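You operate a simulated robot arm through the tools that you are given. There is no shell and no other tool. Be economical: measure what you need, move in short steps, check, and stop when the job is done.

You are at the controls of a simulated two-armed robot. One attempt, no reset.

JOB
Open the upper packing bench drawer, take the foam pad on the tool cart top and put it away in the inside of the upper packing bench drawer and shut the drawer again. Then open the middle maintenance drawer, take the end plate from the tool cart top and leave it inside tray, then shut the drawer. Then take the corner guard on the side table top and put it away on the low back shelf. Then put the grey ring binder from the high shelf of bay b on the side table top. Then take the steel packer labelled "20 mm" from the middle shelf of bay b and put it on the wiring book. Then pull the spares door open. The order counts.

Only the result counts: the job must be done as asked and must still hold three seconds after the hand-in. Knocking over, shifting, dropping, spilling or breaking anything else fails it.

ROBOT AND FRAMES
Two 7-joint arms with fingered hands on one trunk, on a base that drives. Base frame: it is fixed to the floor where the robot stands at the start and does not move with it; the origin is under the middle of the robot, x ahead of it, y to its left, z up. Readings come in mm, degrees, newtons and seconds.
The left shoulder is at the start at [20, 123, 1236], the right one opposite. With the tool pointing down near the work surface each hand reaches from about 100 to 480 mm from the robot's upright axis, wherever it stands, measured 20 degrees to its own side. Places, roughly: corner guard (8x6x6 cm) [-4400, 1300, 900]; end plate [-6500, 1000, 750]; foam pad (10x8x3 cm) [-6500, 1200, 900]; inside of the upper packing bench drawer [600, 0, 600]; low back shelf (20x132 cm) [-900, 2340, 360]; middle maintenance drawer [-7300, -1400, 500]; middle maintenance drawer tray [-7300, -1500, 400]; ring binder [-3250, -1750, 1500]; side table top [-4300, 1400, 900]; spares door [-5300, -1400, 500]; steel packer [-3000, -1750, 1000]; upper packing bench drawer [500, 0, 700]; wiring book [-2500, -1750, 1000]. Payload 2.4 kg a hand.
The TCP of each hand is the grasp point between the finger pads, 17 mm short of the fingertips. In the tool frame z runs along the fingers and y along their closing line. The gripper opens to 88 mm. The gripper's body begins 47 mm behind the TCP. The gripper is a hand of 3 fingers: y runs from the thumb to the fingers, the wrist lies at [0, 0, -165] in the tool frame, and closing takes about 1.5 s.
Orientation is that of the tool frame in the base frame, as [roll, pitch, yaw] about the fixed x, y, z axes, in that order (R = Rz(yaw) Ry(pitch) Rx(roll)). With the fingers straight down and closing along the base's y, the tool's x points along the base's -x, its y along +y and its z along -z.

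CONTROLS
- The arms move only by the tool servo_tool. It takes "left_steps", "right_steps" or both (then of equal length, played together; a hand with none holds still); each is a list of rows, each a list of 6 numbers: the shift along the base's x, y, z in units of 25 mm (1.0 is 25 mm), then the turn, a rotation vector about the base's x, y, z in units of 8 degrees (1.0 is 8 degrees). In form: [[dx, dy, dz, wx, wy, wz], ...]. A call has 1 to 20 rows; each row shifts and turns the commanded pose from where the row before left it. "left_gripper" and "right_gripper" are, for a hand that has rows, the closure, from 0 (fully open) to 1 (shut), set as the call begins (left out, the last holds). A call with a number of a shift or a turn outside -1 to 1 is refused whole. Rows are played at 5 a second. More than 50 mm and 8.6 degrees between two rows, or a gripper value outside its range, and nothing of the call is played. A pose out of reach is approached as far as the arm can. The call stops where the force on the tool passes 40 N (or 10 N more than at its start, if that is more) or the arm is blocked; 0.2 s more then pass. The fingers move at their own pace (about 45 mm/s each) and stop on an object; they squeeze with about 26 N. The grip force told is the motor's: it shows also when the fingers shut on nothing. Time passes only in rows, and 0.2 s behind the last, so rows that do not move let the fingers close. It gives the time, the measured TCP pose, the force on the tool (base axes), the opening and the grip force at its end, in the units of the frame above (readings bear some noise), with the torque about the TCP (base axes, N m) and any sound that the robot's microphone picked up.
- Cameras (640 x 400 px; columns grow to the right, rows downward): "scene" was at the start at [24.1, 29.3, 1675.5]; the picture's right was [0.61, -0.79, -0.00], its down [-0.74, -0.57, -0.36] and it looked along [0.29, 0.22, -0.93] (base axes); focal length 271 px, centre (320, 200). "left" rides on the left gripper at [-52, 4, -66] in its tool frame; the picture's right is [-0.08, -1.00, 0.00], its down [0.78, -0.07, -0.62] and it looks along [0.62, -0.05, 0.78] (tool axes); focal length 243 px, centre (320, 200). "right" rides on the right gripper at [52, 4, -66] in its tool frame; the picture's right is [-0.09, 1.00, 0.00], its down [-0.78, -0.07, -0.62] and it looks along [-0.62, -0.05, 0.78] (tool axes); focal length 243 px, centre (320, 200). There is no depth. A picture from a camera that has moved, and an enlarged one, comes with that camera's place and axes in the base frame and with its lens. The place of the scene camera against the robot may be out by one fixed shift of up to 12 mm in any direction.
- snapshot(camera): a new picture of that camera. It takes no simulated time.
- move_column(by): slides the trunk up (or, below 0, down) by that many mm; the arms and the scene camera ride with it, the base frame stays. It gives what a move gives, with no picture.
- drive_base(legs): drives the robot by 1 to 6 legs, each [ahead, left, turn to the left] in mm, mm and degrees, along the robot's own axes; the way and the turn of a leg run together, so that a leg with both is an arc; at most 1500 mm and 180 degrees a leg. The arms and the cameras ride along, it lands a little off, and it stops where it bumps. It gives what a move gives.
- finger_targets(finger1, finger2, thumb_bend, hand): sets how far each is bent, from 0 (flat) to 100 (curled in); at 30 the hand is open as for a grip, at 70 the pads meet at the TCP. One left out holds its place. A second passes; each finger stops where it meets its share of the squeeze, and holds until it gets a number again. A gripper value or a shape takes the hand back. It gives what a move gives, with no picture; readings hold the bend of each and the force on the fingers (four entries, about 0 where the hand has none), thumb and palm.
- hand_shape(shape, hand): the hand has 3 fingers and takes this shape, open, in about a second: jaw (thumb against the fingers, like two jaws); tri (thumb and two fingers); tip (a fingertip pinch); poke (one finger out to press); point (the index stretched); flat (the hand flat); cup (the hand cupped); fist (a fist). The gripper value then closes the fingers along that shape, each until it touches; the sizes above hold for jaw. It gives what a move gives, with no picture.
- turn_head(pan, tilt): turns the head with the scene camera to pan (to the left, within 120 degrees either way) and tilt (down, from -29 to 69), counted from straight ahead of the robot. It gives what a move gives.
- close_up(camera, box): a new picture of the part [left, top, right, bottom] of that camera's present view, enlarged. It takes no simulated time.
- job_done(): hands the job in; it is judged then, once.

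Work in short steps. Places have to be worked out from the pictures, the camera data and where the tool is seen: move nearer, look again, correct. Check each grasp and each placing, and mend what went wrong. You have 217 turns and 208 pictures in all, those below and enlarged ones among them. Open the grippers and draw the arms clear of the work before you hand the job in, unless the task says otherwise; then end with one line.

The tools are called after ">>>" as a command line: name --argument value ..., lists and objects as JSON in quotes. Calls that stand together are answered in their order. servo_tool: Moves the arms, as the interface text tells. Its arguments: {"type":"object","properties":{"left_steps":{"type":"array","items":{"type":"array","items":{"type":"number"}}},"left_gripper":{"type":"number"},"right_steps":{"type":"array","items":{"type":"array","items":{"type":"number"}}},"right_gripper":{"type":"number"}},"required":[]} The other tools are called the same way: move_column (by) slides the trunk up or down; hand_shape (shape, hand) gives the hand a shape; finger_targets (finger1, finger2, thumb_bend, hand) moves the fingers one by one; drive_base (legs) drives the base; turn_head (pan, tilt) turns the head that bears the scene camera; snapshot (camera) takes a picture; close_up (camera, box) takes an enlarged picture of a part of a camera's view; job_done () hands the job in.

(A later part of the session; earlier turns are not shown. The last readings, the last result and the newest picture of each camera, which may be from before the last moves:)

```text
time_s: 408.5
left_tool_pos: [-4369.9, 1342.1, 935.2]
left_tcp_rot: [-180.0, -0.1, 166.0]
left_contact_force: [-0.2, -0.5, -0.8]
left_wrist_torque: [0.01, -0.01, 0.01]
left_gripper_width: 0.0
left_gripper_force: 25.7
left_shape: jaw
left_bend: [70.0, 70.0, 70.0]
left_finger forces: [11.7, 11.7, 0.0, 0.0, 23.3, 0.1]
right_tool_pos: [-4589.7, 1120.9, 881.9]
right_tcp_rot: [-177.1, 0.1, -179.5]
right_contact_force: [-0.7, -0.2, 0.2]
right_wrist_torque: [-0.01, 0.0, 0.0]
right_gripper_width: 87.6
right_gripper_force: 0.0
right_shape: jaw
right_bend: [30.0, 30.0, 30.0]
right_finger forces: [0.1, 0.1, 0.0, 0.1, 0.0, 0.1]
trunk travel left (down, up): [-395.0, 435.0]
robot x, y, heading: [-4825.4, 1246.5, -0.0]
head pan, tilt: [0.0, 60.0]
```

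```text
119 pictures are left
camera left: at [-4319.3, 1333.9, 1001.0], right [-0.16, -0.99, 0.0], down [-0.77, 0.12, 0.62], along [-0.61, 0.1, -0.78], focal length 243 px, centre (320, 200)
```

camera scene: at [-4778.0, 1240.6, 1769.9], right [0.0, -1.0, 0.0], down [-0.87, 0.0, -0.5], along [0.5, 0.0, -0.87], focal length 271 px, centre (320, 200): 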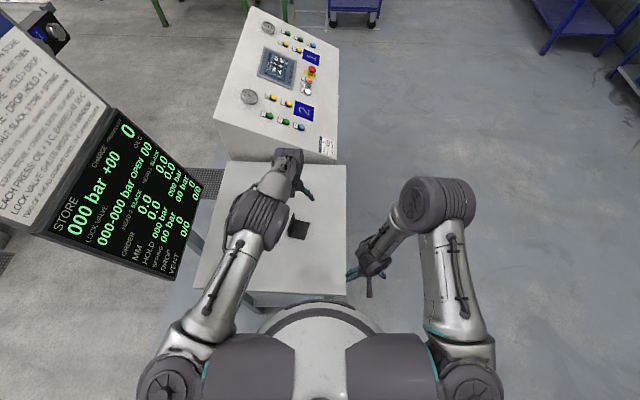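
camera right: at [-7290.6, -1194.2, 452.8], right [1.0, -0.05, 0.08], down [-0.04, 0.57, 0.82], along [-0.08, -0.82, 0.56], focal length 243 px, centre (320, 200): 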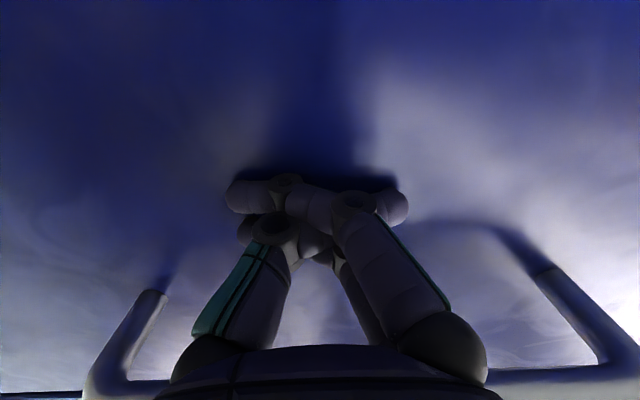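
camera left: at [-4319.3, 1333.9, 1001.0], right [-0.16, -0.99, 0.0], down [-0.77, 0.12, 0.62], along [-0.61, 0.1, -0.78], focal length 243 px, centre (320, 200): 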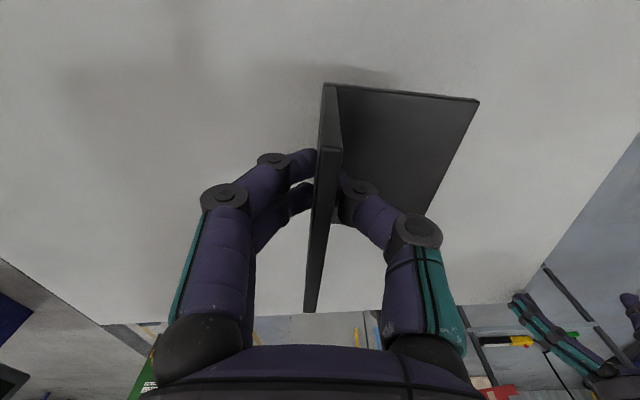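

Guard held. I raise, draw the arm in and drive toward the back shelf area, then look.

>>> move_column --by 140

>>> servo_tool --left_steps '[[-0.8, 0.2, 0.3, 0, 0, 0.4], [-0.8, 0.2, 0.3, 0, 0, 0.4], [-0.8, 0.2, 0.3, 0, 0, 0.4], [-0.8, 0.2, 0.3, 0, 0, 0.4], [-0.8, 0.2, 0.3, 0, 0, 0.15], [-0.8, 0.2, 0.3, 0, 0, 0], [-0.8, 0.2, 0, 0, 0, 0]]'

>>> drive_base --legs '[[0, -1400, 0], [1500, 0, 0], [1500, 0, 0]]'

>>> turn_head --pan 60 --tilt 25

>>> snapshot --camera "scene"

```text
time_s: 410.2
left_tool_pos: [-4370.4, 1342.4, 1075.2]
left_tcp_rot: [-179.9, 0.0, 166.0]
left_contact_force: [-0.7, 0.1, -0.6]
left_wrist_torque: [-0.01, -0.01, -0.01]
left_gripper_width: 0.0
left_gripper_force: 26.6
left_shape: jaw
left_bend: [70.0, 70.0, 70.0]
left_finger forces: [11.7, 11.6, 0.0, 0.1, 23.4, 0.0]
right_tool_pos: [-4590.9, 1120.7, 1023.1]
right_tcp_rot: [-177.0, 0.1, -179.5]
right_contact_force: [-0.5, 0.0, -0.2]
right_wrist_torque: [0.0, -0.01, -0.01]
right_gripper_width: 88.1
right_gripper_force: 0.1
right_shape: jaw
right_bend: [30.0, 30.0, 30.0]
right_finger forces: [0.1, 0.1, 0.0, 0.0, 0.0, 0.0]
trunk travel left (down, up): [-535.0, 295.0]
robot x, y, heading: [-4826.2, 1247.1, -0.0]
head pan, tilt: [0.0, 60.0]
```

```text
time_s: 411.8
left_tool_pos: [-4509.5, 1376.8, 1118.9]
left_tcp_rot: [-179.9, 0.1, 179.9]
left_contact_force: [-0.2, 0.0, -0.2]
left_wrist_torque: [0.01, 0.0, 0.02]
left_gripper_width: 0.2
left_gripper_force: 25.8
left_shape: jaw
left_bend: [70.0, 70.0, 70.0]
left_finger forces: [11.7, 11.6, 0.0, 0.2, 23.4, 0.0]
right_tool_pos: [-4589.9, 1121.3, 1023.8]
right_tcp_rot: [-177.1, 0.2, -179.4]
right_contact_force: [-0.4, 0.2, 0.7]
right_wrist_torque: [-0.01, -0.01, 0.02]
right_gripper_width: 87.9
right_gripper_force: 0.1
right_shape: jaw
right_bend: [30.0, 30.0, 30.0]
right_finger forces: [0.0, 0.1, 0.0, 0.0, 0.0, 0.0]
trunk travel left (down, up): [-535.0, 295.0]
robot x, y, heading: [-4823.1, 1245.2, 0.2]
head pan, tilt: [0.0, 60.0]
```

```text
time_s: 432.9
left_tool_pos: [-1489.4, 57.7, 1120.2]
left_tcp_rot: [-180.0, 0.0, -178.0]
left_contact_force: [-0.1, -0.4, -0.4]
left_wrist_torque: [0.01, 0.01, 0.02]
left_gripper_width: 0.3
left_gripper_force: 26.4
left_shape: jaw
left_bend: [70.0, 70.0, 70.0]
left_finger forces: [11.8, 11.7, 0.1, 0.0, 23.4, 0.0]
right_tool_pos: [-1560.3, -201.8, 1023.0]
right_tcp_rot: [-177.2, 0.1, -177.4]
right_contact_force: [0.0, 0.7, 0.6]
right_wrist_torque: [0.02, 0.02, 0.0]
right_gripper_width: 87.8
right_gripper_force: 0.1
right_shape: jaw
right_bend: [30.0, 30.0, 30.0]
right_finger forces: [0.1, 0.1, 0.0, 0.0, 0.1, 0.0]
trunk travel left (down, up): [-535.0, 295.0]
robot x, y, heading: [-1802.2, -85.5, 1.9]
head pan, tilt: [0.0, 60.0]
```

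```text
time_s: 434.2
left_tool_pos: [-1489.5, 58.8, 1118.8]
left_tcp_rot: [180.0, 0.0, -178.0]
left_contact_force: [-0.9, 0.7, -0.5]
left_wrist_torque: [0.02, -0.02, -0.03]
left_gripper_width: 0.0
left_gripper_force: 26.4
left_shape: jaw
left_bend: [70.0, 70.0, 70.0]
left_finger forces: [11.8, 11.5, 0.0, 0.1, 23.4, 0.0]
right_tool_pos: [-1559.7, -201.4, 1022.8]
right_tcp_rot: [-177.1, 0.1, -177.4]
right_contact_force: [0.1, -0.1, -0.8]
right_wrist_torque: [-0.02, -0.03, -0.01]
right_gripper_width: 87.9
right_gripper_force: 0.1
right_shape: jaw
right_bend: [30.0, 30.0, 30.0]
right_finger forces: [0.0, 0.1, 0.1, 0.0, 0.0, 0.0]
trunk travel left (down, up): [-535.0, 295.0]
robot x, y, heading: [-1798.3, -84.3, 2.1]
head pan, tilt: [60.0, 25.0]
```

```text
118 pictures are left
camera scene: at [-1776.3, -9.4, 1819.9], right [0.88, -0.47, 0.0], down [-0.2, -0.37, -0.91], along [0.43, 0.8, -0.42], focal length 271 px, centre (320, 200)
```

scene: 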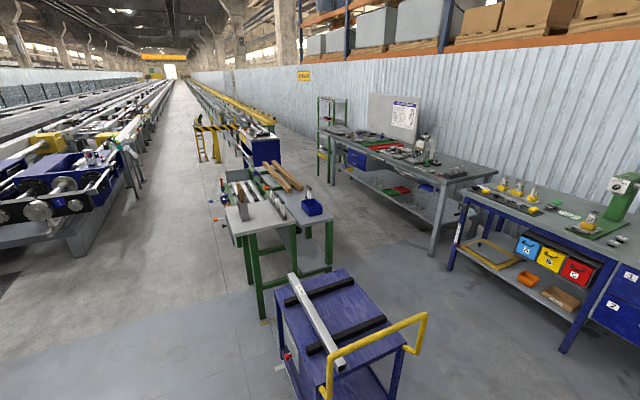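

>>> close_up --camera "scene" --box '[200, 130, 400, 330]'

```text
2.00 times, centred on (300, 230) of scene
camera zoom: at [-1776.3, -9.4, 1819.9], right [0.88, -0.47, 0.0], down [-0.2, -0.37, -0.91], along [0.43, 0.8, -0.42], focal length 542 px, centre (360, 140)
```

zoom: 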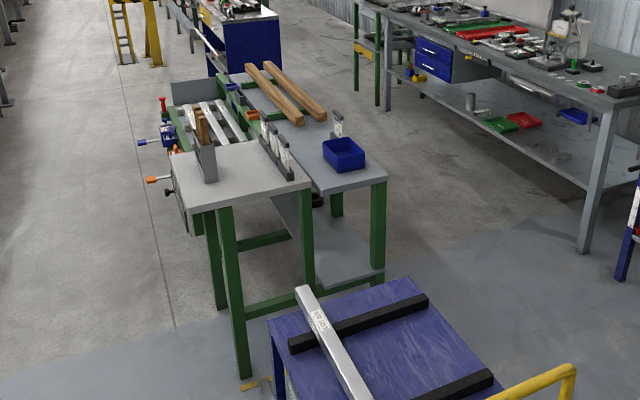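

The low back shelf is under the right-hand top of the green table; access from its +x side through the gap beside the trolley. I drive there.

>>> drive_base --legs '[[1500, 0, -2], [0, 0, 90], [1300, 0, 0]]'

>>> turn_head --pan 40 --tilt 30

>>> snapshot --camera "scene"

```text
time_s: 451.6
left_tool_pos: [-437.1, 1568.2, 1119.1]
left_tcp_rot: [-180.0, -0.1, -89.9]
left_contact_force: [0.2, -0.3, 0.4]
left_wrist_torque: [-0.02, 0.01, -0.04]
left_gripper_width: 0.1
left_gripper_force: 26.1
left_shape: jaw
left_bend: [70.0, 70.0, 70.0]
left_finger forces: [11.8, 11.5, 0.1, 0.0, 23.3, 0.0]
right_tool_pos: [-180.4, 1488.2, 1022.8]
right_tcp_rot: [-177.1, 0.0, -89.4]
right_contact_force: [-0.4, 0.8, -0.2]
right_wrist_torque: [-0.04, 0.04, -0.01]
right_gripper_width: 88.0
right_gripper_force: 0.1
right_shape: jaw
right_bend: [30.0, 30.0, 30.0]
right_finger forces: [0.0, 0.1, 0.0, 0.0, 0.0, 0.1]
trunk travel left (down, up): [-535.0, 295.0]
robot x, y, heading: [-305.0, 1252.8, 90.1]
head pan, tilt: [60.0, 25.0]
```

```text
time_s: 452.5
left_tool_pos: [-437.4, 1566.6, 1120.3]
left_tcp_rot: [-180.0, 0.1, -89.8]
left_contact_force: [-0.4, -0.2, -0.8]
left_wrist_torque: [-0.01, 0.01, -0.02]
left_gripper_width: 0.0
left_gripper_force: 25.7
left_shape: jaw
left_bend: [70.0, 70.0, 70.0]
left_finger forces: [11.7, 11.6, 0.0, 0.0, 23.3, 0.0]
right_tool_pos: [-180.0, 1487.0, 1023.0]
right_tcp_rot: [-177.1, 0.1, -89.2]
right_contact_force: [0.3, 0.0, -0.4]
right_wrist_torque: [-0.02, 0.03, 0.01]
right_gripper_width: 88.1
right_gripper_force: 0.1
right_shape: jaw
right_bend: [30.0, 30.0, 30.0]
right_finger forces: [0.0, 0.0, 0.0, 0.0, 0.0, 0.0]
trunk travel left (down, up): [-535.0, 295.0]
robot x, y, heading: [-307.0, 1252.3, 90.0]
head pan, tilt: [40.0, 30.0]
```

```text
116 pictures are left
camera scene: at [-363.5, 1297.6, 1812.0], right [0.76, 0.64, 0.0], down [0.32, -0.38, -0.87], along [-0.56, 0.66, -0.5], focal length 271 px, centre (320, 200)
```

scene: 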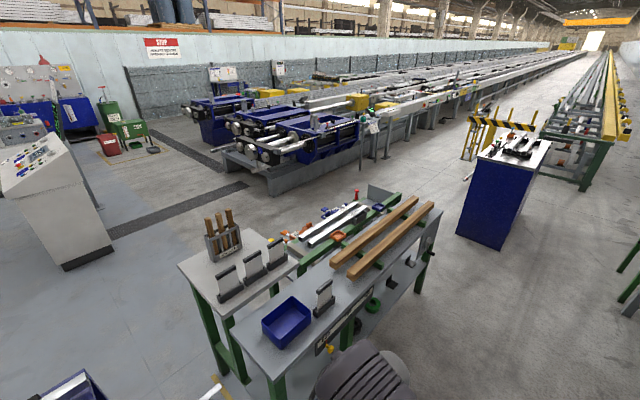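

>>> drive_base --legs '[[900, 0, 0], [0, 0, 90]]'

>>> turn_head --pan 0 --tilt 50

>>> snapshot --camera "scene"

```text
time_s: 461.0
left_tool_pos: [-622.1, 2016.6, 1119.6]
left_tcp_rot: [-180.0, 0.1, 0.0]
left_contact_force: [0.2, -0.2, -0.4]
left_wrist_torque: [-0.01, 0.01, -0.04]
left_gripper_width: 0.0
left_gripper_force: 26.6
left_shape: jaw
left_bend: [70.0, 70.0, 70.0]
left_finger forces: [11.8, 11.6, 0.0, 0.0, 23.2, 0.1]
right_tool_pos: [-542.2, 2274.0, 1022.7]
right_tcp_rot: [-177.1, 0.1, 0.6]
right_contact_force: [0.5, -0.7, -0.8]
right_wrist_torque: [-0.03, 0.0, 0.04]
right_gripper_width: 88.2
right_gripper_force: 0.0
right_shape: jaw
right_bend: [30.0, 30.0, 30.0]
right_finger forces: [0.0, 0.1, 0.0, 0.1, 0.0, 0.0]
trunk travel left (down, up): [-535.0, 295.0]
robot x, y, heading: [-305.6, 2152.4, -180.2]
head pan, tilt: [40.0, 30.0]
```

```text
time_s: 462.1
left_tool_pos: [-621.2, 2016.0, 1120.3]
left_tcp_rot: [-180.0, 0.0, 0.0]
left_contact_force: [-0.6, 0.2, 0.3]
left_wrist_torque: [0.01, -0.04, 0.02]
left_gripper_width: 0.0
left_gripper_force: 25.5
left_shape: jaw
left_bend: [70.0, 70.0, 70.0]
left_finger forces: [11.7, 11.5, 0.1, 0.0, 23.2, 0.0]
right_tool_pos: [-542.3, 2273.4, 1023.6]
right_tcp_rot: [-177.0, 0.1, 0.6]
right_contact_force: [-0.1, -0.3, 0.2]
right_wrist_torque: [0.02, -0.01, 0.02]
right_gripper_width: 88.0
right_gripper_force: 0.1
right_shape: jaw
right_bend: [30.0, 30.0, 30.0]
right_finger forces: [0.0, 0.0, 0.1, 0.1, 0.1, 0.0]
trunk travel left (down, up): [-535.0, 295.0]
robot x, y, heading: [-306.9, 2151.3, -179.9]
head pan, tilt: [0.0, 50.0]
```

```text
115 pictures are left
camera scene: at [-365.4, 2144.7, 1782.5], right [0.0, 1.0, 0.0], down [0.77, 0.0, -0.64], along [-0.64, 0.0, -0.77], focal length 271 px, centre (320, 200)
```

scene: 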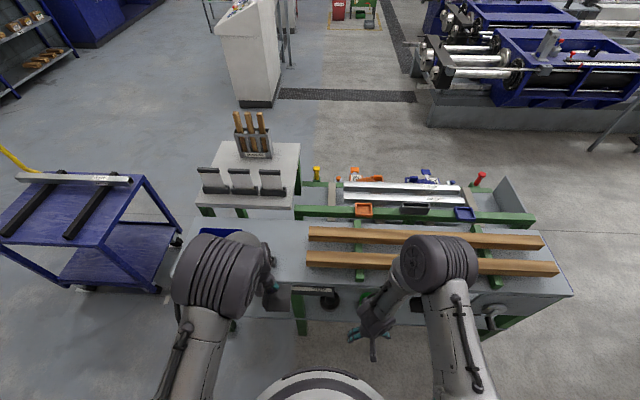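

I lower the trunk and use the right hand camera to view the low shelf.

>>> move_column --by -400

>>> snapshot --camera "right"

>>> snapshot --camera "scene"

```text
time_s: 465.9
left_tool_pos: [-622.7, 2017.3, 719.3]
left_tcp_rot: [180.0, 0.2, 0.0]
left_contact_force: [0.1, -0.5, 0.3]
left_wrist_torque: [0.0, 0.01, -0.04]
left_gripper_width: 0.1
left_gripper_force: 26.3
left_shape: jaw
left_bend: [70.0, 70.0, 70.0]
left_finger forces: [11.6, 11.7, 0.0, 0.0, 23.3, 0.1]
right_tool_pos: [-541.7, 2274.8, 622.7]
right_tcp_rot: [-177.1, 0.0, 0.6]
right_contact_force: [0.2, 0.4, -0.1]
right_wrist_torque: [0.0, -0.01, 0.02]
right_gripper_width: 88.0
right_gripper_force: 0.2
right_shape: jaw
right_bend: [30.0, 30.0, 30.0]
right_finger forces: [0.1, 0.0, 0.0, 0.1, 0.0, 0.0]
trunk travel left (down, up): [-135.0, 695.0]
robot x, y, heading: [-306.3, 2146.3, -180.4]
head pan, tilt: [0.0, 50.0]
```

```text
114 pictures are left
camera right: at [-489.4, 2266.1, 688.2], right [-0.07, -1.0, -0.05], down [-0.78, 0.03, 0.63], along [-0.62, 0.09, -0.78], focal length 243 px, centre (320, 200)
```

right: 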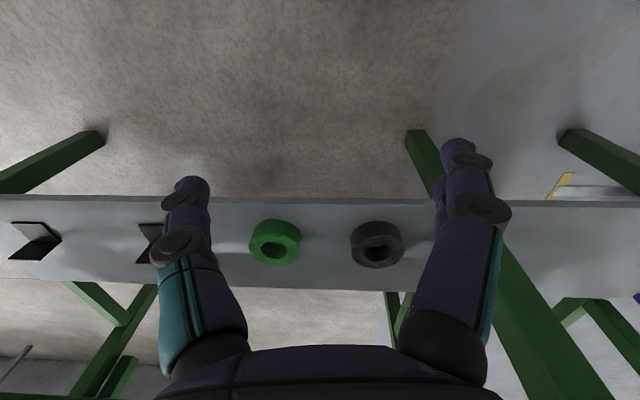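

```text
113 pictures are left
camera scene: at [-365.2, 2144.9, 1382.5], right [0.0, 1.0, 0.0], down [0.77, 0.0, -0.64], along [-0.64, 0.0, -0.77], focal length 271 px, centre (320, 200)
```

scene: 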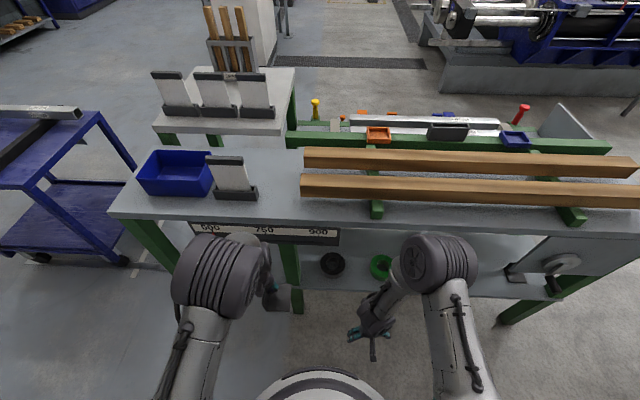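

The shelf (z≈390, near edge x≈-726) has rolls and guards at y>2150; the part around y≈1870 looks free. I strafe left 300 mm and look again.

>>> drive_base --legs '[[0, 320, 0]]'

>>> snapshot --camera "right"

>>> snapshot --camera "scene"

```text
time_s: 468.0
left_tool_pos: [-621.6, 1697.2, 720.0]
left_tcp_rot: [-180.0, 0.2, 0.0]
left_contact_force: [-0.4, 0.6, 0.2]
left_wrist_torque: [0.0, 0.0, -0.01]
left_gripper_width: 0.0
left_gripper_force: 25.9
left_shape: jaw
left_bend: [70.0, 70.0, 70.0]
left_finger forces: [11.6, 11.6, 0.0, 0.0, 23.3, 0.0]
right_tool_pos: [-540.3, 1954.8, 623.5]
right_tcp_rot: [-177.0, 0.1, 0.8]
right_contact_force: [-0.7, -0.3, -0.2]
right_wrist_torque: [0.0, 0.03, 0.02]
right_gripper_width: 87.8
right_gripper_force: 0.0
right_shape: jaw
right_bend: [30.0, 30.0, 30.0]
right_finger forces: [0.0, 0.0, 0.0, 0.1, 0.0, 0.1]
trunk travel left (down, up): [-135.0, 695.0]
robot x, y, heading: [-307.8, 1830.9, -180.0]
head pan, tilt: [0.0, 50.0]
```

```text
112 pictures are left
camera right: at [-489.4, 1946.3, 688.2], right [-0.07, -1.0, -0.05], down [-0.78, 0.03, 0.63], along [-0.62, 0.09, -0.78], focal length 243 px, centre (320, 200)
```

right: 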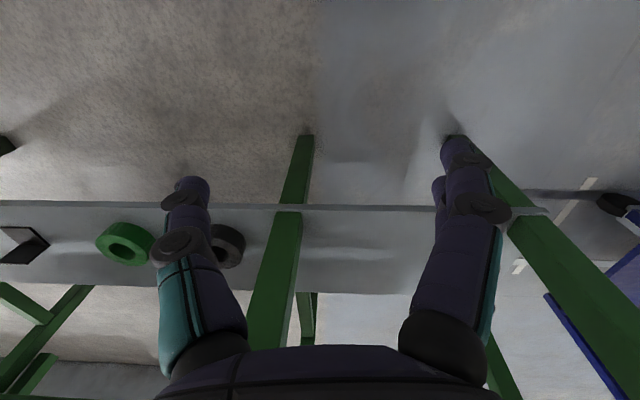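

```text
111 pictures are left
camera scene: at [-365.0, 1825.1, 1382.5], right [0.0, 1.0, 0.0], down [0.77, 0.0, -0.64], along [-0.64, 0.0, -0.77], focal length 271 px, centre (320, 200)
```

scene: 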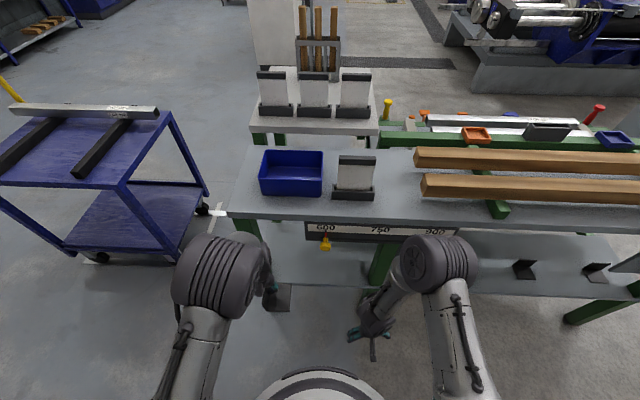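

Free span y≈1690–2010. I pitch the left hand to point forward (the guard will stand on its end), moving toward y≈1790.

>>> servo_tool --left_steps '[[-0.2, 0.3, 0, 0, 1, 0], [-0.2, 0.3, 0, 0, 1, 0], [-0.2, 0.3, 0, 0, 1, 0], [-0.2, 0.3, 0, 0, 1, 0], [0, 0.3, 0, 0, 1, 0], [0, 0.3, 0, 0, 1, 0], [0, 0.3, 0, 0, 1, 0], [0, 0.3, -0.3, 0, 1, 0], [0, 0.3, -0.3, 0, 1, 0], [0, 0.3, -0.3, 0, 1, 0], [0, 0.3, -0.3, 0, 1, 0], [0, 0.3, -0.3, 0, 0.25, 0]]'

>>> move_column --by -130

>>> snapshot --camera "left"

>>> snapshot --camera "right"

```text
time_s: 470.6
left_tool_pos: [-641.5, 1787.5, 682.6]
left_tcp_rot: [-24.8, 89.8, 155.2]
left_contact_force: [-0.6, 0.0, 0.5]
left_wrist_torque: [-0.02, 0.01, 0.01]
left_gripper_width: 0.0
left_gripper_force: 25.9
left_shape: jaw
left_bend: [70.0, 70.0, 71.0]
left_finger forces: [11.7, 11.7, 0.0, 0.0, 23.4, 0.0]
right_tool_pos: [-541.0, 1954.6, 622.1]
right_tcp_rot: [-177.1, 0.1, 0.7]
right_contact_force: [-0.3, 0.2, -0.4]
right_wrist_torque: [-0.01, 0.01, 0.0]
right_gripper_width: 88.1
right_gripper_force: 0.0
right_shape: jaw
right_bend: [30.0, 30.0, 30.0]
right_finger forces: [0.0, 0.1, 0.0, 0.0, 0.0, 0.0]
trunk travel left (down, up): [-135.0, 695.0]
robot x, y, heading: [-306.3, 1828.5, -179.6]
head pan, tilt: [0.0, 50.0]
```

```text
time_s: 472.2
left_tool_pos: [-641.3, 1786.5, 552.2]
left_tcp_rot: [-45.5, 89.9, 134.8]
left_contact_force: [0.6, -0.3, -0.2]
left_wrist_torque: [0.01, 0.01, -0.03]
left_gripper_width: 0.1
left_gripper_force: 25.9
left_shape: jaw
left_bend: [70.0, 70.0, 71.0]
left_finger forces: [11.7, 11.7, 0.1, 0.0, 23.4, 0.1]
right_tool_pos: [-541.3, 1954.6, 492.6]
right_tcp_rot: [-177.2, 0.1, 0.7]
right_contact_force: [-0.8, 0.6, 0.4]
right_wrist_torque: [0.02, 0.0, -0.03]
right_gripper_width: 88.1
right_gripper_force: 0.0
right_shape: jaw
right_bend: [30.0, 30.0, 30.0]
right_finger forces: [0.1, 0.0, 0.0, 0.0, 0.1, 0.0]
trunk travel left (down, up): [-5.0, 825.0]
robot x, y, heading: [-305.5, 1826.7, -179.9]
head pan, tilt: [0.0, 50.0]
```

```text
110 pictures are left
camera left: at [-576.1, 1782.0, 604.1], right [0.0, 1.0, 0.09], down [0.62, 0.07, -0.78], along [-0.78, 0.05, -0.62], focal length 243 px, centre (320, 200)
```

left: 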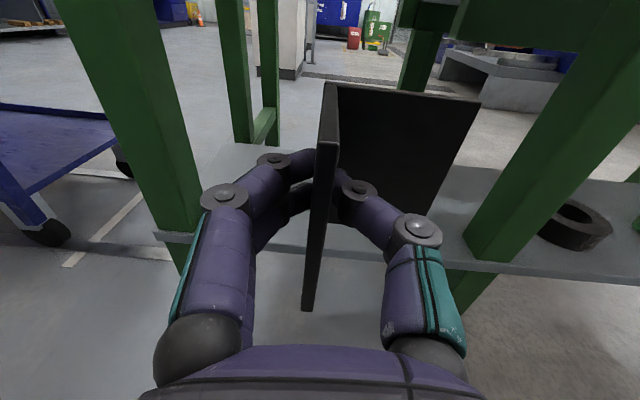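

```text
109 pictures are left
camera right: at [-489.3, 1946.4, 558.2], right [-0.07, -1.0, -0.05], down [-0.78, 0.03, 0.63], along [-0.62, 0.09, -0.78], focal length 243 px, centre (320, 200)
```

right: 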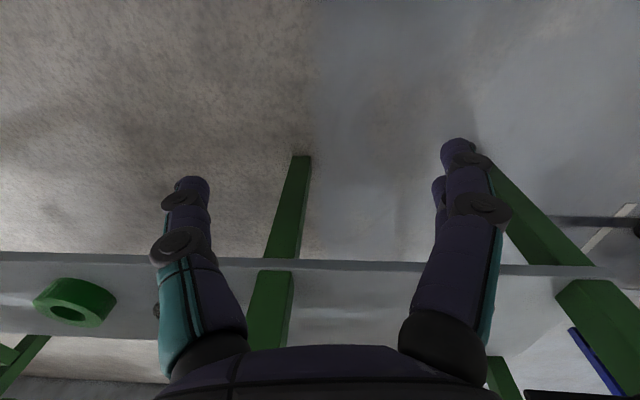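

The left camera shows the shelf well. The arm can reach better with the hand vertical, so I'll return it to fingers-down (guard upright) and slide in under the top at a low height.

>>> servo_tool --left_steps '[[0, 0, 0, 0, -1, 0], [0, 0, 0, 0, -1, 0], [0, 0, 0, 0, -1, 0], [0, 0, 0, 0, -1, 0], [0, 0, 0, 0, -1, 0], [0, 0, 0, 0, -1, 0], [0, 0, -0.4, 0, -1, 0], [0, 0, -0.4, 0, -1, 0], [0, 0, -0.4, 0, -1, 0], [0, 0, -0.4, 0, -1, 0], [0, 0, -0.4, 0, -1, 0], [0, 0, -0.4, 0, -0.25, 0]]' --right_steps '[[0.3, 0, 0.3, 0, 0, 0], [0.3, 0, 0.3, 0, 0, 0], [0.3, 0, 0.3, 0, 0, 0], [0.3, 0, 0.3, 0, 0, 0], [0, 0, 0, 0, 0, 0], [0, 0, 0, 0, 0, 0], [0, 0, 0, 0, 0, 0], [0, 0, 0, 0, 0, 0], [0, 0, 0, 0, 0, 0], [0, 0, 0, 0, 0, 0], [0, 0, 0, 0, 0, 0], [0, 0, 0, 0, 0, 0]]'

>>> snapshot --camera "scene"

>>> snapshot --camera "right"

```text
time_s: 474.8
left_tool_pos: [-642.1, 1787.5, 492.3]
left_tcp_rot: [-180.0, -0.1, 0.1]
left_contact_force: [-0.2, 0.2, 0.0]
left_wrist_torque: [-0.01, -0.02, 0.04]
left_gripper_width: 0.0
left_gripper_force: 26.0
left_shape: jaw
left_bend: [70.0, 70.0, 71.0]
left_finger forces: [11.7, 11.5, 0.0, 0.0, 23.2, 0.0]
right_tool_pos: [-512.2, 1955.0, 522.4]
right_tcp_rot: [-177.2, 0.0, 0.7]
right_contact_force: [-0.1, 0.6, 0.1]
right_wrist_torque: [0.02, -0.03, 0.0]
right_gripper_width: 88.3
right_gripper_force: 0.1
right_shape: jaw
right_bend: [30.0, 30.0, 30.0]
right_finger forces: [0.0, 0.0, 0.0, 0.0, 0.1, 0.0]
trunk travel left (down, up): [-5.0, 825.0]
robot x, y, heading: [-306.7, 1831.4, -180.1]
head pan, tilt: [0.0, 50.0]
```

```text
108 pictures are left
camera scene: at [-365.0, 1825.2, 1252.5], right [0.0, 1.0, 0.0], down [0.77, 0.0, -0.64], along [-0.64, 0.0, -0.77], focal length 271 px, centre (320, 200)
```

scene: 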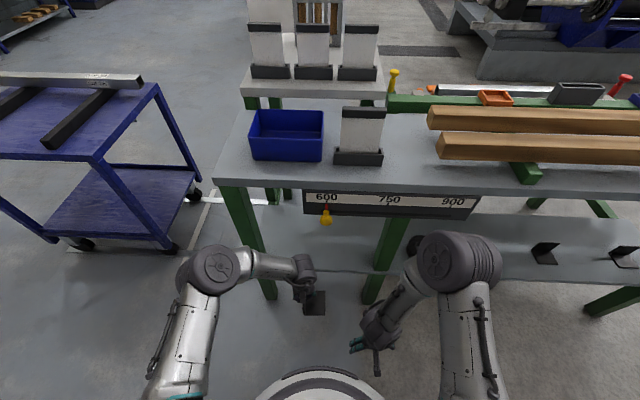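

```text
107 pictures are left
camera right: at [-459.2, 1946.5, 588.2], right [-0.07, -1.0, -0.05], down [-0.78, 0.03, 0.63], along [-0.62, 0.09, -0.78], focal length 243 px, centre (320, 200)
```

right: 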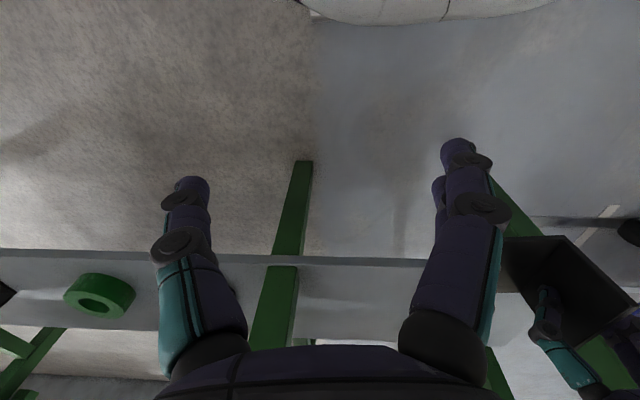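

Base radius is smaller than I thought (~180 mm). I lower the hand a little and drive 190 mm so the guard goes over the shelf.

>>> servo_tool --left_steps '[[0, 0, -0.8, 0, 0, 0], [0, 0, -0.8, 0, 0, 0]]'

>>> drive_base --legs '[[200, 0, 0]]'

>>> snapshot --camera "scene"

>>> snapshot --camera "left"

>>> snapshot --camera "right"

```text
time_s: 475.4
left_tool_pos: [-641.2, 1787.9, 452.2]
left_tcp_rot: [180.0, 0.1, 0.1]
left_contact_force: [-0.3, 0.4, -0.5]
left_wrist_torque: [-0.01, 0.0, 0.02]
left_gripper_width: 0.0
left_gripper_force: 25.9
left_shape: jaw
left_bend: [70.0, 70.0, 71.0]
left_finger forces: [11.7, 11.5, 0.0, 0.1, 23.2, 0.0]
right_tool_pos: [-510.7, 1953.2, 522.8]
right_tcp_rot: [-177.1, 0.1, 0.6]
right_contact_force: [-0.5, 0.4, 0.8]
right_wrist_torque: [0.01, 0.0, -0.01]
right_gripper_width: 88.2
right_gripper_force: 0.1
right_shape: jaw
right_bend: [30.0, 30.0, 30.0]
right_finger forces: [0.0, 0.0, 0.1, 0.1, 0.1, 0.0]
trunk travel left (down, up): [-5.0, 825.0]
robot x, y, heading: [-308.5, 1827.9, -180.0]
head pan, tilt: [0.0, 50.0]
```

```text
time_s: 477.1
left_tool_pos: [-829.0, 1786.3, 451.3]
left_tcp_rot: [179.9, -0.2, 0.1]
left_contact_force: [-0.7, -0.2, -0.1]
left_wrist_torque: [-0.03, 0.01, -0.03]
left_gripper_width: 0.0
left_gripper_force: 25.3
left_shape: jaw
left_bend: [70.0, 70.0, 71.0]
left_finger forces: [11.6, 11.6, 0.0, 0.0, 23.2, 0.1]
right_tool_pos: [-702.2, 1953.4, 525.0]
right_tcp_rot: [-177.1, 0.4, 0.9]
right_contact_force: [0.2, 0.4, 0.5]
right_wrist_torque: [-0.02, -0.01, -0.04]
right_gripper_width: 88.1
right_gripper_force: 0.1
right_shape: jaw
right_bend: [30.0, 30.0, 30.0]
right_finger forces: [0.0, 0.1, 0.1, 0.0, 0.0, 0.0]
trunk travel left (down, up): [-5.0, 825.0]
robot x, y, heading: [-498.7, 1830.0, -179.8]
head pan, tilt: [0.0, 50.0]
stopped in leg 1: the robot was blocked; the commanded pose is now the measured one
```

```text
106 pictures are left
camera scene: at [-552.9, 1825.2, 1252.8], right [-0.01, 1.0, 0.0], down [0.76, 0.0, -0.65], along [-0.65, 0.0, -0.76], focal length 271 px, centre (320, 200)
```

scene: 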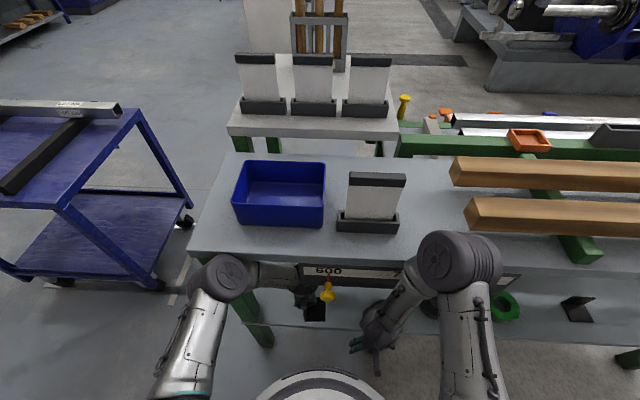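

```text
105 pictures are left
camera left: at [-881.7, 1781.4, 517.2], right [-0.09, 1.0, 0.0], down [0.78, 0.07, 0.62], along [0.62, 0.05, -0.78], focal length 243 px, centre (320, 200)
```

left: 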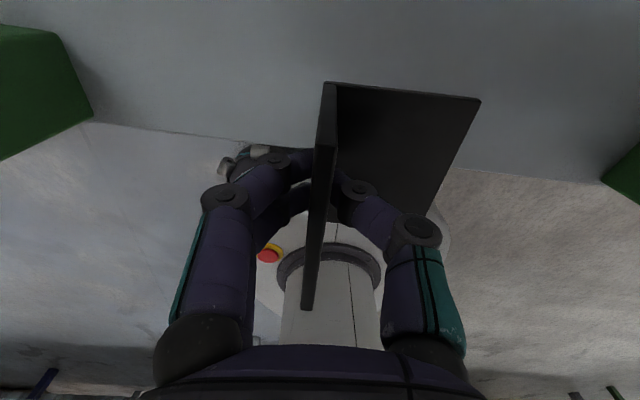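

```text
104 pictures are left
camera right: at [-650.3, 1945.8, 588.9], right [-0.07, -1.0, -0.05], down [-0.78, 0.02, 0.63], along [-0.63, 0.08, -0.78], focal length 243 px, centre (320, 200)
```

right: 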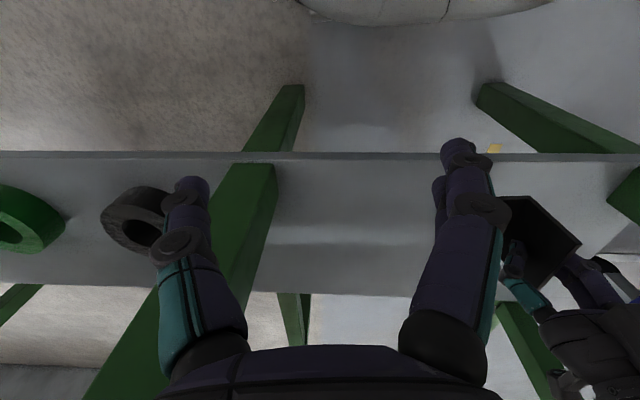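

Something blocked the base at the end (likely the arm or base near the table). I back off 20 mm and look closely at the left elbow and table edge.

>>> drive_base --legs '[[-20, 0, 0]]'

>>> close_up --camera "scene" --box '[130, 220, 490, 400]'

```text
time_s: 477.9
left_tool_pos: [-810.7, 1786.0, 449.7]
left_tcp_rot: [179.9, -0.5, 0.0]
left_contact_force: [0.0, -0.5, 0.4]
left_wrist_torque: [0.0, 0.0, -0.02]
left_gripper_width: 0.2
left_gripper_force: 25.9
left_shape: jaw
left_bend: [70.0, 70.0, 71.0]
left_finger forces: [11.7, 11.6, 0.0, 0.0, 23.3, 0.1]
right_tool_pos: [-685.5, 1954.2, 524.1]
right_tcp_rot: [-177.0, 0.2, 0.8]
right_contact_force: [-0.7, 1.0, -0.5]
right_wrist_torque: [0.0, -0.03, 0.02]
right_gripper_width: 87.7
right_gripper_force: 0.0
right_shape: jaw
right_bend: [30.0, 30.0, 30.0]
right_finger forces: [0.1, 0.1, 0.0, 0.0, 0.0, 0.1]
trunk travel left (down, up): [-5.0, 825.0]
robot x, y, heading: [-480.9, 1834.5, -179.7]
head pan, tilt: [0.0, 50.0]
```

```text
1.78 times, centred on (310, 310) of scene
camera zoom: at [-538.2, 1825.0, 1252.5], right [0.0, 1.0, 0.0], down [0.77, 0.0, -0.64], along [-0.64, 0.0, -0.77], focal length 482 px, centre (338, 4)
```

zoom: 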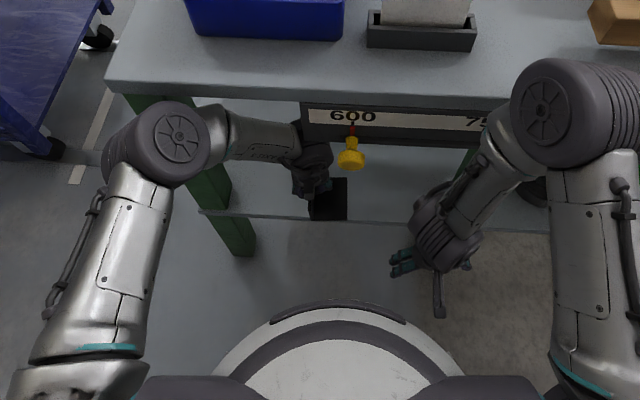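

The left elbow is close to the table's end leg. I extend the arm in small steps instead of driving.

>>> servo_tool --left_steps '[[-0.4, 0.1, 0, 0, 0, 0], [-0.4, 0.1, 0, 0, 0, 0], [-0.4, 0.1, 0, 0, 0, 0], [-0.4, 0.1, 0, 0, 0, 0], [-0.4, 0.1, 0, 0, 0, 0], [-0.4, 0.1, 0, 0, 0, 0], [-0.4, 0, 0, 0, 0, 0]]'

>>> close_up --camera "scene" --box '[130, 220, 490, 400]'

>>> snapshot --camera "left"

```text
time_s: 479.5
left_tool_pos: [-880.0, 1800.8, 450.3]
left_tcp_rot: [179.9, -0.5, 0.0]
left_contact_force: [-0.9, 0.1, -0.9]
left_wrist_torque: [-0.04, -0.01, -0.01]
left_gripper_width: 0.0
left_gripper_force: 26.1
left_shape: jaw
left_bend: [70.0, 70.0, 71.0]
left_finger forces: [11.7, 11.6, 0.0, 0.1, 23.3, 0.0]
right_tool_pos: [-685.4, 1953.7, 523.9]
right_tcp_rot: [-177.1, 0.1, 0.8]
right_contact_force: [1.4, -0.1, 0.5]
right_wrist_torque: [-0.01, -0.01, 0.02]
right_gripper_width: 88.0
right_gripper_force: 0.1
right_shape: jaw
right_bend: [30.0, 30.0, 30.0]
right_finger forces: [0.0, 0.1, 0.0, 0.1, 0.0, 0.1]
trunk travel left (down, up): [-5.0, 825.0]
robot x, y, heading: [-479.4, 1826.7, -179.5]
head pan, tilt: [0.0, 50.0]
```

```text
1.78 times, centred on (310, 310) of scene
camera zoom: at [-538.0, 1825.0, 1252.5], right [0.0, 1.0, 0.0], down [0.77, 0.0, -0.64], along [-0.64, 0.0, -0.77], focal length 482 px, centre (338, 4)
```

zoom: 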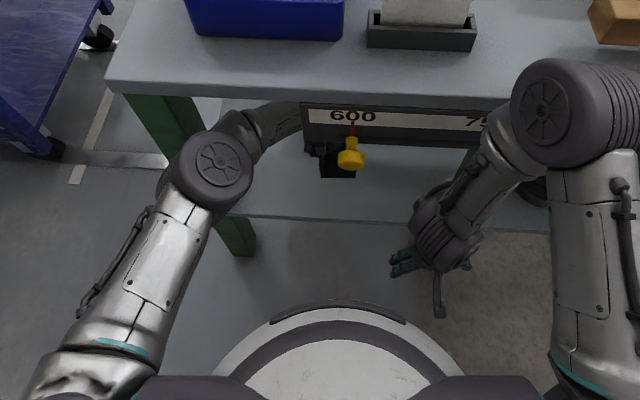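

```text
101 pictures are left
camera left: at [-933.8, 1796.7, 515.2], right [-0.09, 1.0, 0.0], down [0.78, 0.07, 0.63], along [0.62, 0.05, -0.78], focal length 243 px, centre (320, 200)
```

left: 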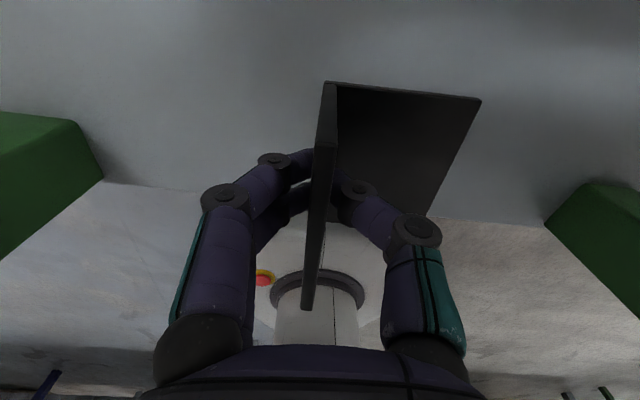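

Guard is now over the shelf (TCP x=-880). I lower until contact.

>>> servo_tool --left_steps '[[0, 0, -0.4, 0, 0, 0], [0, 0, -0.4, 0, 0, 0], [0, 0, -0.4, 0, 0, 0], [0, 0, -0.3, 0, 0, 0]]'

>>> servo_tool --left_steps '[[0, 0, -0.25, 0, 0, 0], [0, 0, -0.25, 0, 0, 0]]'

>>> snapshot --camera "left"

```text
time_s: 480.5
left_tool_pos: [-876.5, 1799.5, 412.6]
left_tcp_rot: [179.9, -0.3, 0.0]
left_contact_force: [0.0, 1.1, 0.1]
left_wrist_torque: [-0.03, 0.0, 0.01]
left_gripper_width: 0.0
left_gripper_force: 26.1
left_shape: jaw
left_bend: [70.0, 70.0, 71.0]
left_finger forces: [11.7, 11.6, 0.0, 0.0, 23.3, 0.0]
left hand out of reach, approached as far as the arm can: row 4
right_tool_pos: [-684.5, 1954.2, 523.3]
right_tcp_rot: [-177.1, 0.1, 0.8]
right_contact_force: [-0.4, -0.4, 0.8]
right_wrist_torque: [-0.04, 0.02, -0.02]
right_gripper_width: 88.0
right_gripper_force: 0.0
right_shape: jaw
right_bend: [30.0, 30.0, 30.0]
right_finger forces: [0.0, 0.2, 0.1, 0.1, 0.0, 0.0]
trunk travel left (down, up): [-5.0, 825.0]
robot x, y, heading: [-479.2, 1826.5, -180.0]
head pan, tilt: [0.0, 50.0]
```

```text
time_s: 481.1
left_tool_pos: [-871.8, 1797.5, 402.5]
left_tcp_rot: [180.0, -0.5, 0.2]
left_contact_force: [-0.7, -0.7, -0.1]
left_wrist_torque: [0.01, 0.02, 0.02]
left_gripper_width: 0.2
left_gripper_force: 25.9
left_shape: jaw
left_bend: [70.0, 70.0, 71.0]
left_finger forces: [11.7, 11.6, 0.0, 0.1, 23.5, 0.0]
left hand out of reach, approached as far as the arm can: row 2
right_tool_pos: [-686.0, 1954.2, 523.9]
right_tcp_rot: [-177.1, 0.2, 0.8]
right_contact_force: [0.2, 0.0, 1.0]
right_wrist_torque: [0.02, -0.02, 0.01]
right_gripper_width: 87.8
right_gripper_force: 0.0
right_shape: jaw
right_bend: [30.0, 30.0, 30.0]
right_finger forces: [0.0, 0.1, 0.0, 0.0, 0.0, 0.0]
trunk travel left (down, up): [-5.0, 825.0]
robot x, y, heading: [-483.2, 1830.3, -179.7]
head pan, tilt: [0.0, 50.0]
```

```text
100 pictures are left
camera left: at [-925.0, 1793.0, 467.2], right [-0.09, 1.0, 0.0], down [0.78, 0.07, 0.63], along [0.62, 0.05, -0.78], focal length 243 px, centre (320, 200)
```

left: 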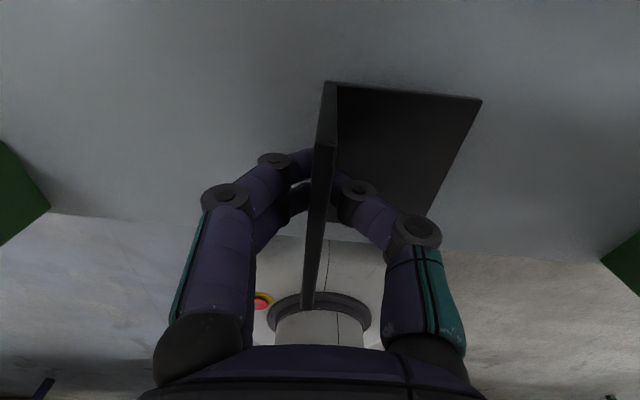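

At reach limit; I draw back slightly while lowering.

>>> servo_tool --left_steps '[[0.5, -0.1, -0.15, 0, 0, 0], [0.4, -0.1, -0.15, 0, 0, 0], [0, 0, -0.15, 0, 0, 0]]'

>>> servo_tool --left_steps '[[0, 0, -0.15, 0, 0, 0], [0, 0, -0.15, 0, 0, 0]]'

>>> snapshot --camera "left"

```text
time_s: 481.9
left_tool_pos: [-861.2, 1798.1, 383.1]
left_tcp_rot: [179.9, -0.3, 0.1]
left_contact_force: [1.3, 0.4, 10.0]
left_wrist_torque: [-0.03, 0.02, 0.01]
left_gripper_width: 0.0
left_gripper_force: 25.6
left_shape: jaw
left_bend: [70.0, 70.0, 71.0]
left_finger forces: [13.2, 13.1, 0.0, 0.0, 26.7, 0.0]
left hand out of reach, approached as far as the arm can: row 1, 2
right_tool_pos: [-684.9, 1952.3, 523.7]
right_tcp_rot: [-177.2, 0.3, 0.8]
right_contact_force: [0.1, 1.1, -0.1]
right_wrist_torque: [-0.02, 0.01, -0.03]
right_gripper_width: 87.9
right_gripper_force: 0.0
right_shape: jaw
right_bend: [30.0, 30.0, 30.0]
right_finger forces: [0.1, 0.0, 0.1, 0.0, 0.1, 0.0]
trunk travel left (down, up): [-5.0, 825.0]
robot x, y, heading: [-477.9, 1829.6, -179.7]
head pan, tilt: [0.0, 50.0]
```

```text
time_s: 482.5
left_tool_pos: [-859.1, 1796.3, 380.7]
left_tcp_rot: [179.8, 0.0, 0.1]
left_contact_force: [-6.3, -2.4, 29.3]
left_wrist_torque: [-0.09, 0.06, 0.01]
left_gripper_width: 2.4
left_gripper_force: 25.9
left_shape: jaw
left_bend: [71.0, 71.0, 74.0]
left_finger forces: [15.3, 15.3, 0.0, 0.0, 33.8, 0.0]
left hand out of reach, approached as far as the arm can: row 2
right_tool_pos: [-684.0, 1953.0, 523.2]
right_tcp_rot: [-177.1, 0.2, 0.7]
right_contact_force: [1.2, -0.2, 0.4]
right_wrist_torque: [0.01, 0.0, 0.0]
right_gripper_width: 88.1
right_gripper_force: 0.0
right_shape: jaw
right_bend: [30.0, 30.0, 30.0]
right_finger forces: [0.0, 0.0, 0.0, 0.0, 0.0, 0.0]
trunk travel left (down, up): [-5.0, 825.0]
robot x, y, heading: [-480.2, 1830.4, -179.7]
head pan, tilt: [0.0, 50.0]
```

```text
99 pictures are left
camera left: at [-912.3, 1791.2, 446.9], right [-0.09, 1.0, 0.0], down [0.78, 0.07, 0.62], along [0.62, 0.05, -0.78], focal length 243 px, centre (320, 200)
```

left: 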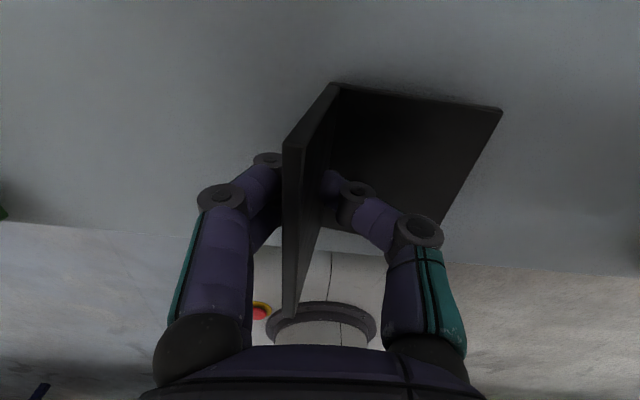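

On the shelf. I open the hand and raise it out above the guard, then withdraw.

>>> servo_tool --left_steps '[[0, 0, 0.05, 0, 0, 0], [0, 0, 0, 0, 0, 0], [0, 0, 0, 0, 0, 0], [0, 0, 0, 0, 0, 0], [0, 0, 0, 0, 0, 0], [0, 0, 0, 0, 0, 0], [0, 0, 0, 0, 0, 0]]' --left_gripper 0.6

>>> snapshot --camera "left"

```text
time_s: 484.1
left_tool_pos: [-857.8, 1797.1, 380.8]
left_tcp_rot: [-179.9, -0.4, 0.0]
left_contact_force: [-1.0, -0.1, 0.1]
left_wrist_torque: [-0.03, -0.03, 0.01]
left_gripper_width: 34.8
left_gripper_force: 0.0
left_shape: jaw
left_bend: [73.0, 73.0, 70.0]
left_finger forces: [0.0, 0.1, 0.1, 0.0, 0.0, 0.0]
right_tool_pos: [-685.9, 1953.7, 523.7]
right_tcp_rot: [-177.1, 0.1, 0.8]
right_contact_force: [0.0, -0.6, -0.4]
right_wrist_torque: [0.04, 0.01, -0.01]
right_gripper_width: 88.0
right_gripper_force: 0.1
right_shape: jaw
right_bend: [30.0, 30.0, 30.0]
right_finger forces: [0.0, 0.0, 0.0, 0.0, 0.1, 0.0]
trunk travel left (down, up): [-5.0, 825.0]
robot x, y, heading: [-481.1, 1832.0, -179.9]
head pan, tilt: [0.0, 50.0]
```

```text
98 pictures are left
camera left: at [-911.8, 1791.9, 446.3], right [-0.09, 1.0, 0.0], down [0.78, 0.07, 0.63], along [0.62, 0.05, -0.78], focal length 243 px, centre (320, 200)
```

left: 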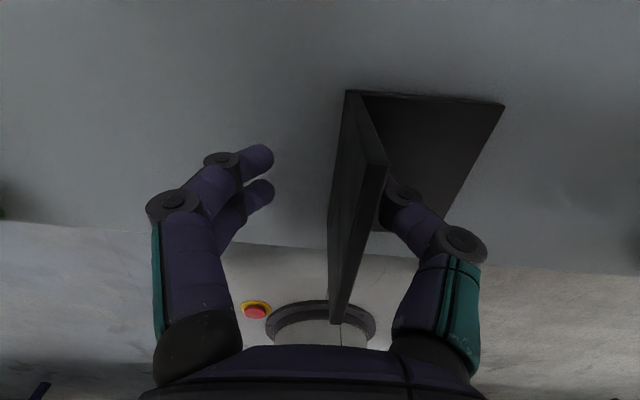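

The guard sits on the shelf. I shift slightly off the wall, lift clear and withdraw.

>>> servo_tool --left_steps '[[0, 0.3, 0.05, 0, 0, 0], [0, 0, 0.5, 0, 0, 0], [0, 0, 0.6, 0, 0, 0], [0, 0, 0.6, 0, 0, 0], [0, 0, 0.6, 0, 0, 0], [0, 0, 0.6, 0, 0, 0]]'

>>> snapshot --camera "left"

```text
time_s: 485.5
left_tool_pos: [-858.8, 1805.6, 454.0]
left_tcp_rot: [179.9, -0.3, 0.1]
left_contact_force: [0.2, -0.2, -0.5]
left_wrist_torque: [0.03, -0.02, -0.01]
left_gripper_width: 34.8
left_gripper_force: 0.2
left_shape: jaw
left_bend: [73.0, 73.0, 70.0]
left_finger forces: [0.1, 0.0, 0.0, 0.0, 0.0, 0.0]
right_tool_pos: [-684.7, 1953.5, 524.7]
right_tcp_rot: [-177.2, 0.2, 0.7]
right_contact_force: [0.3, -0.4, -0.4]
right_wrist_torque: [0.02, 0.02, 0.02]
right_gripper_width: 88.1
right_gripper_force: 0.1
right_shape: jaw
right_bend: [30.0, 30.0, 30.0]
right_finger forces: [0.0, 0.0, 0.0, 0.1, 0.0, 0.0]
trunk travel left (down, up): [-5.0, 825.0]
robot x, y, heading: [-484.8, 1828.0, -179.8]
head pan, tilt: [0.0, 50.0]
```

```text
97 pictures are left
camera left: at [-911.7, 1799.7, 520.0], right [-0.09, 1.0, 0.0], down [0.78, 0.07, 0.63], along [0.62, 0.05, -0.78], focal length 243 px, centre (320, 200)
```

left: 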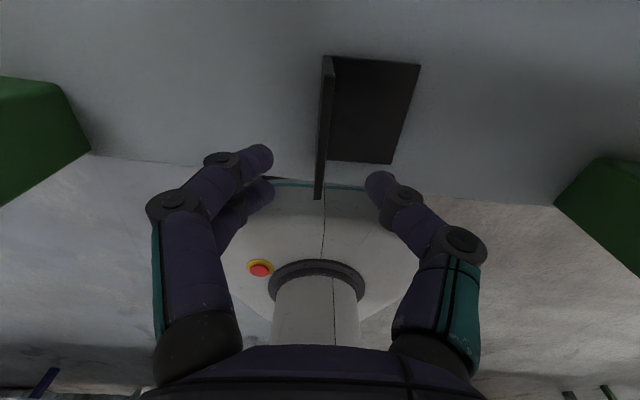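

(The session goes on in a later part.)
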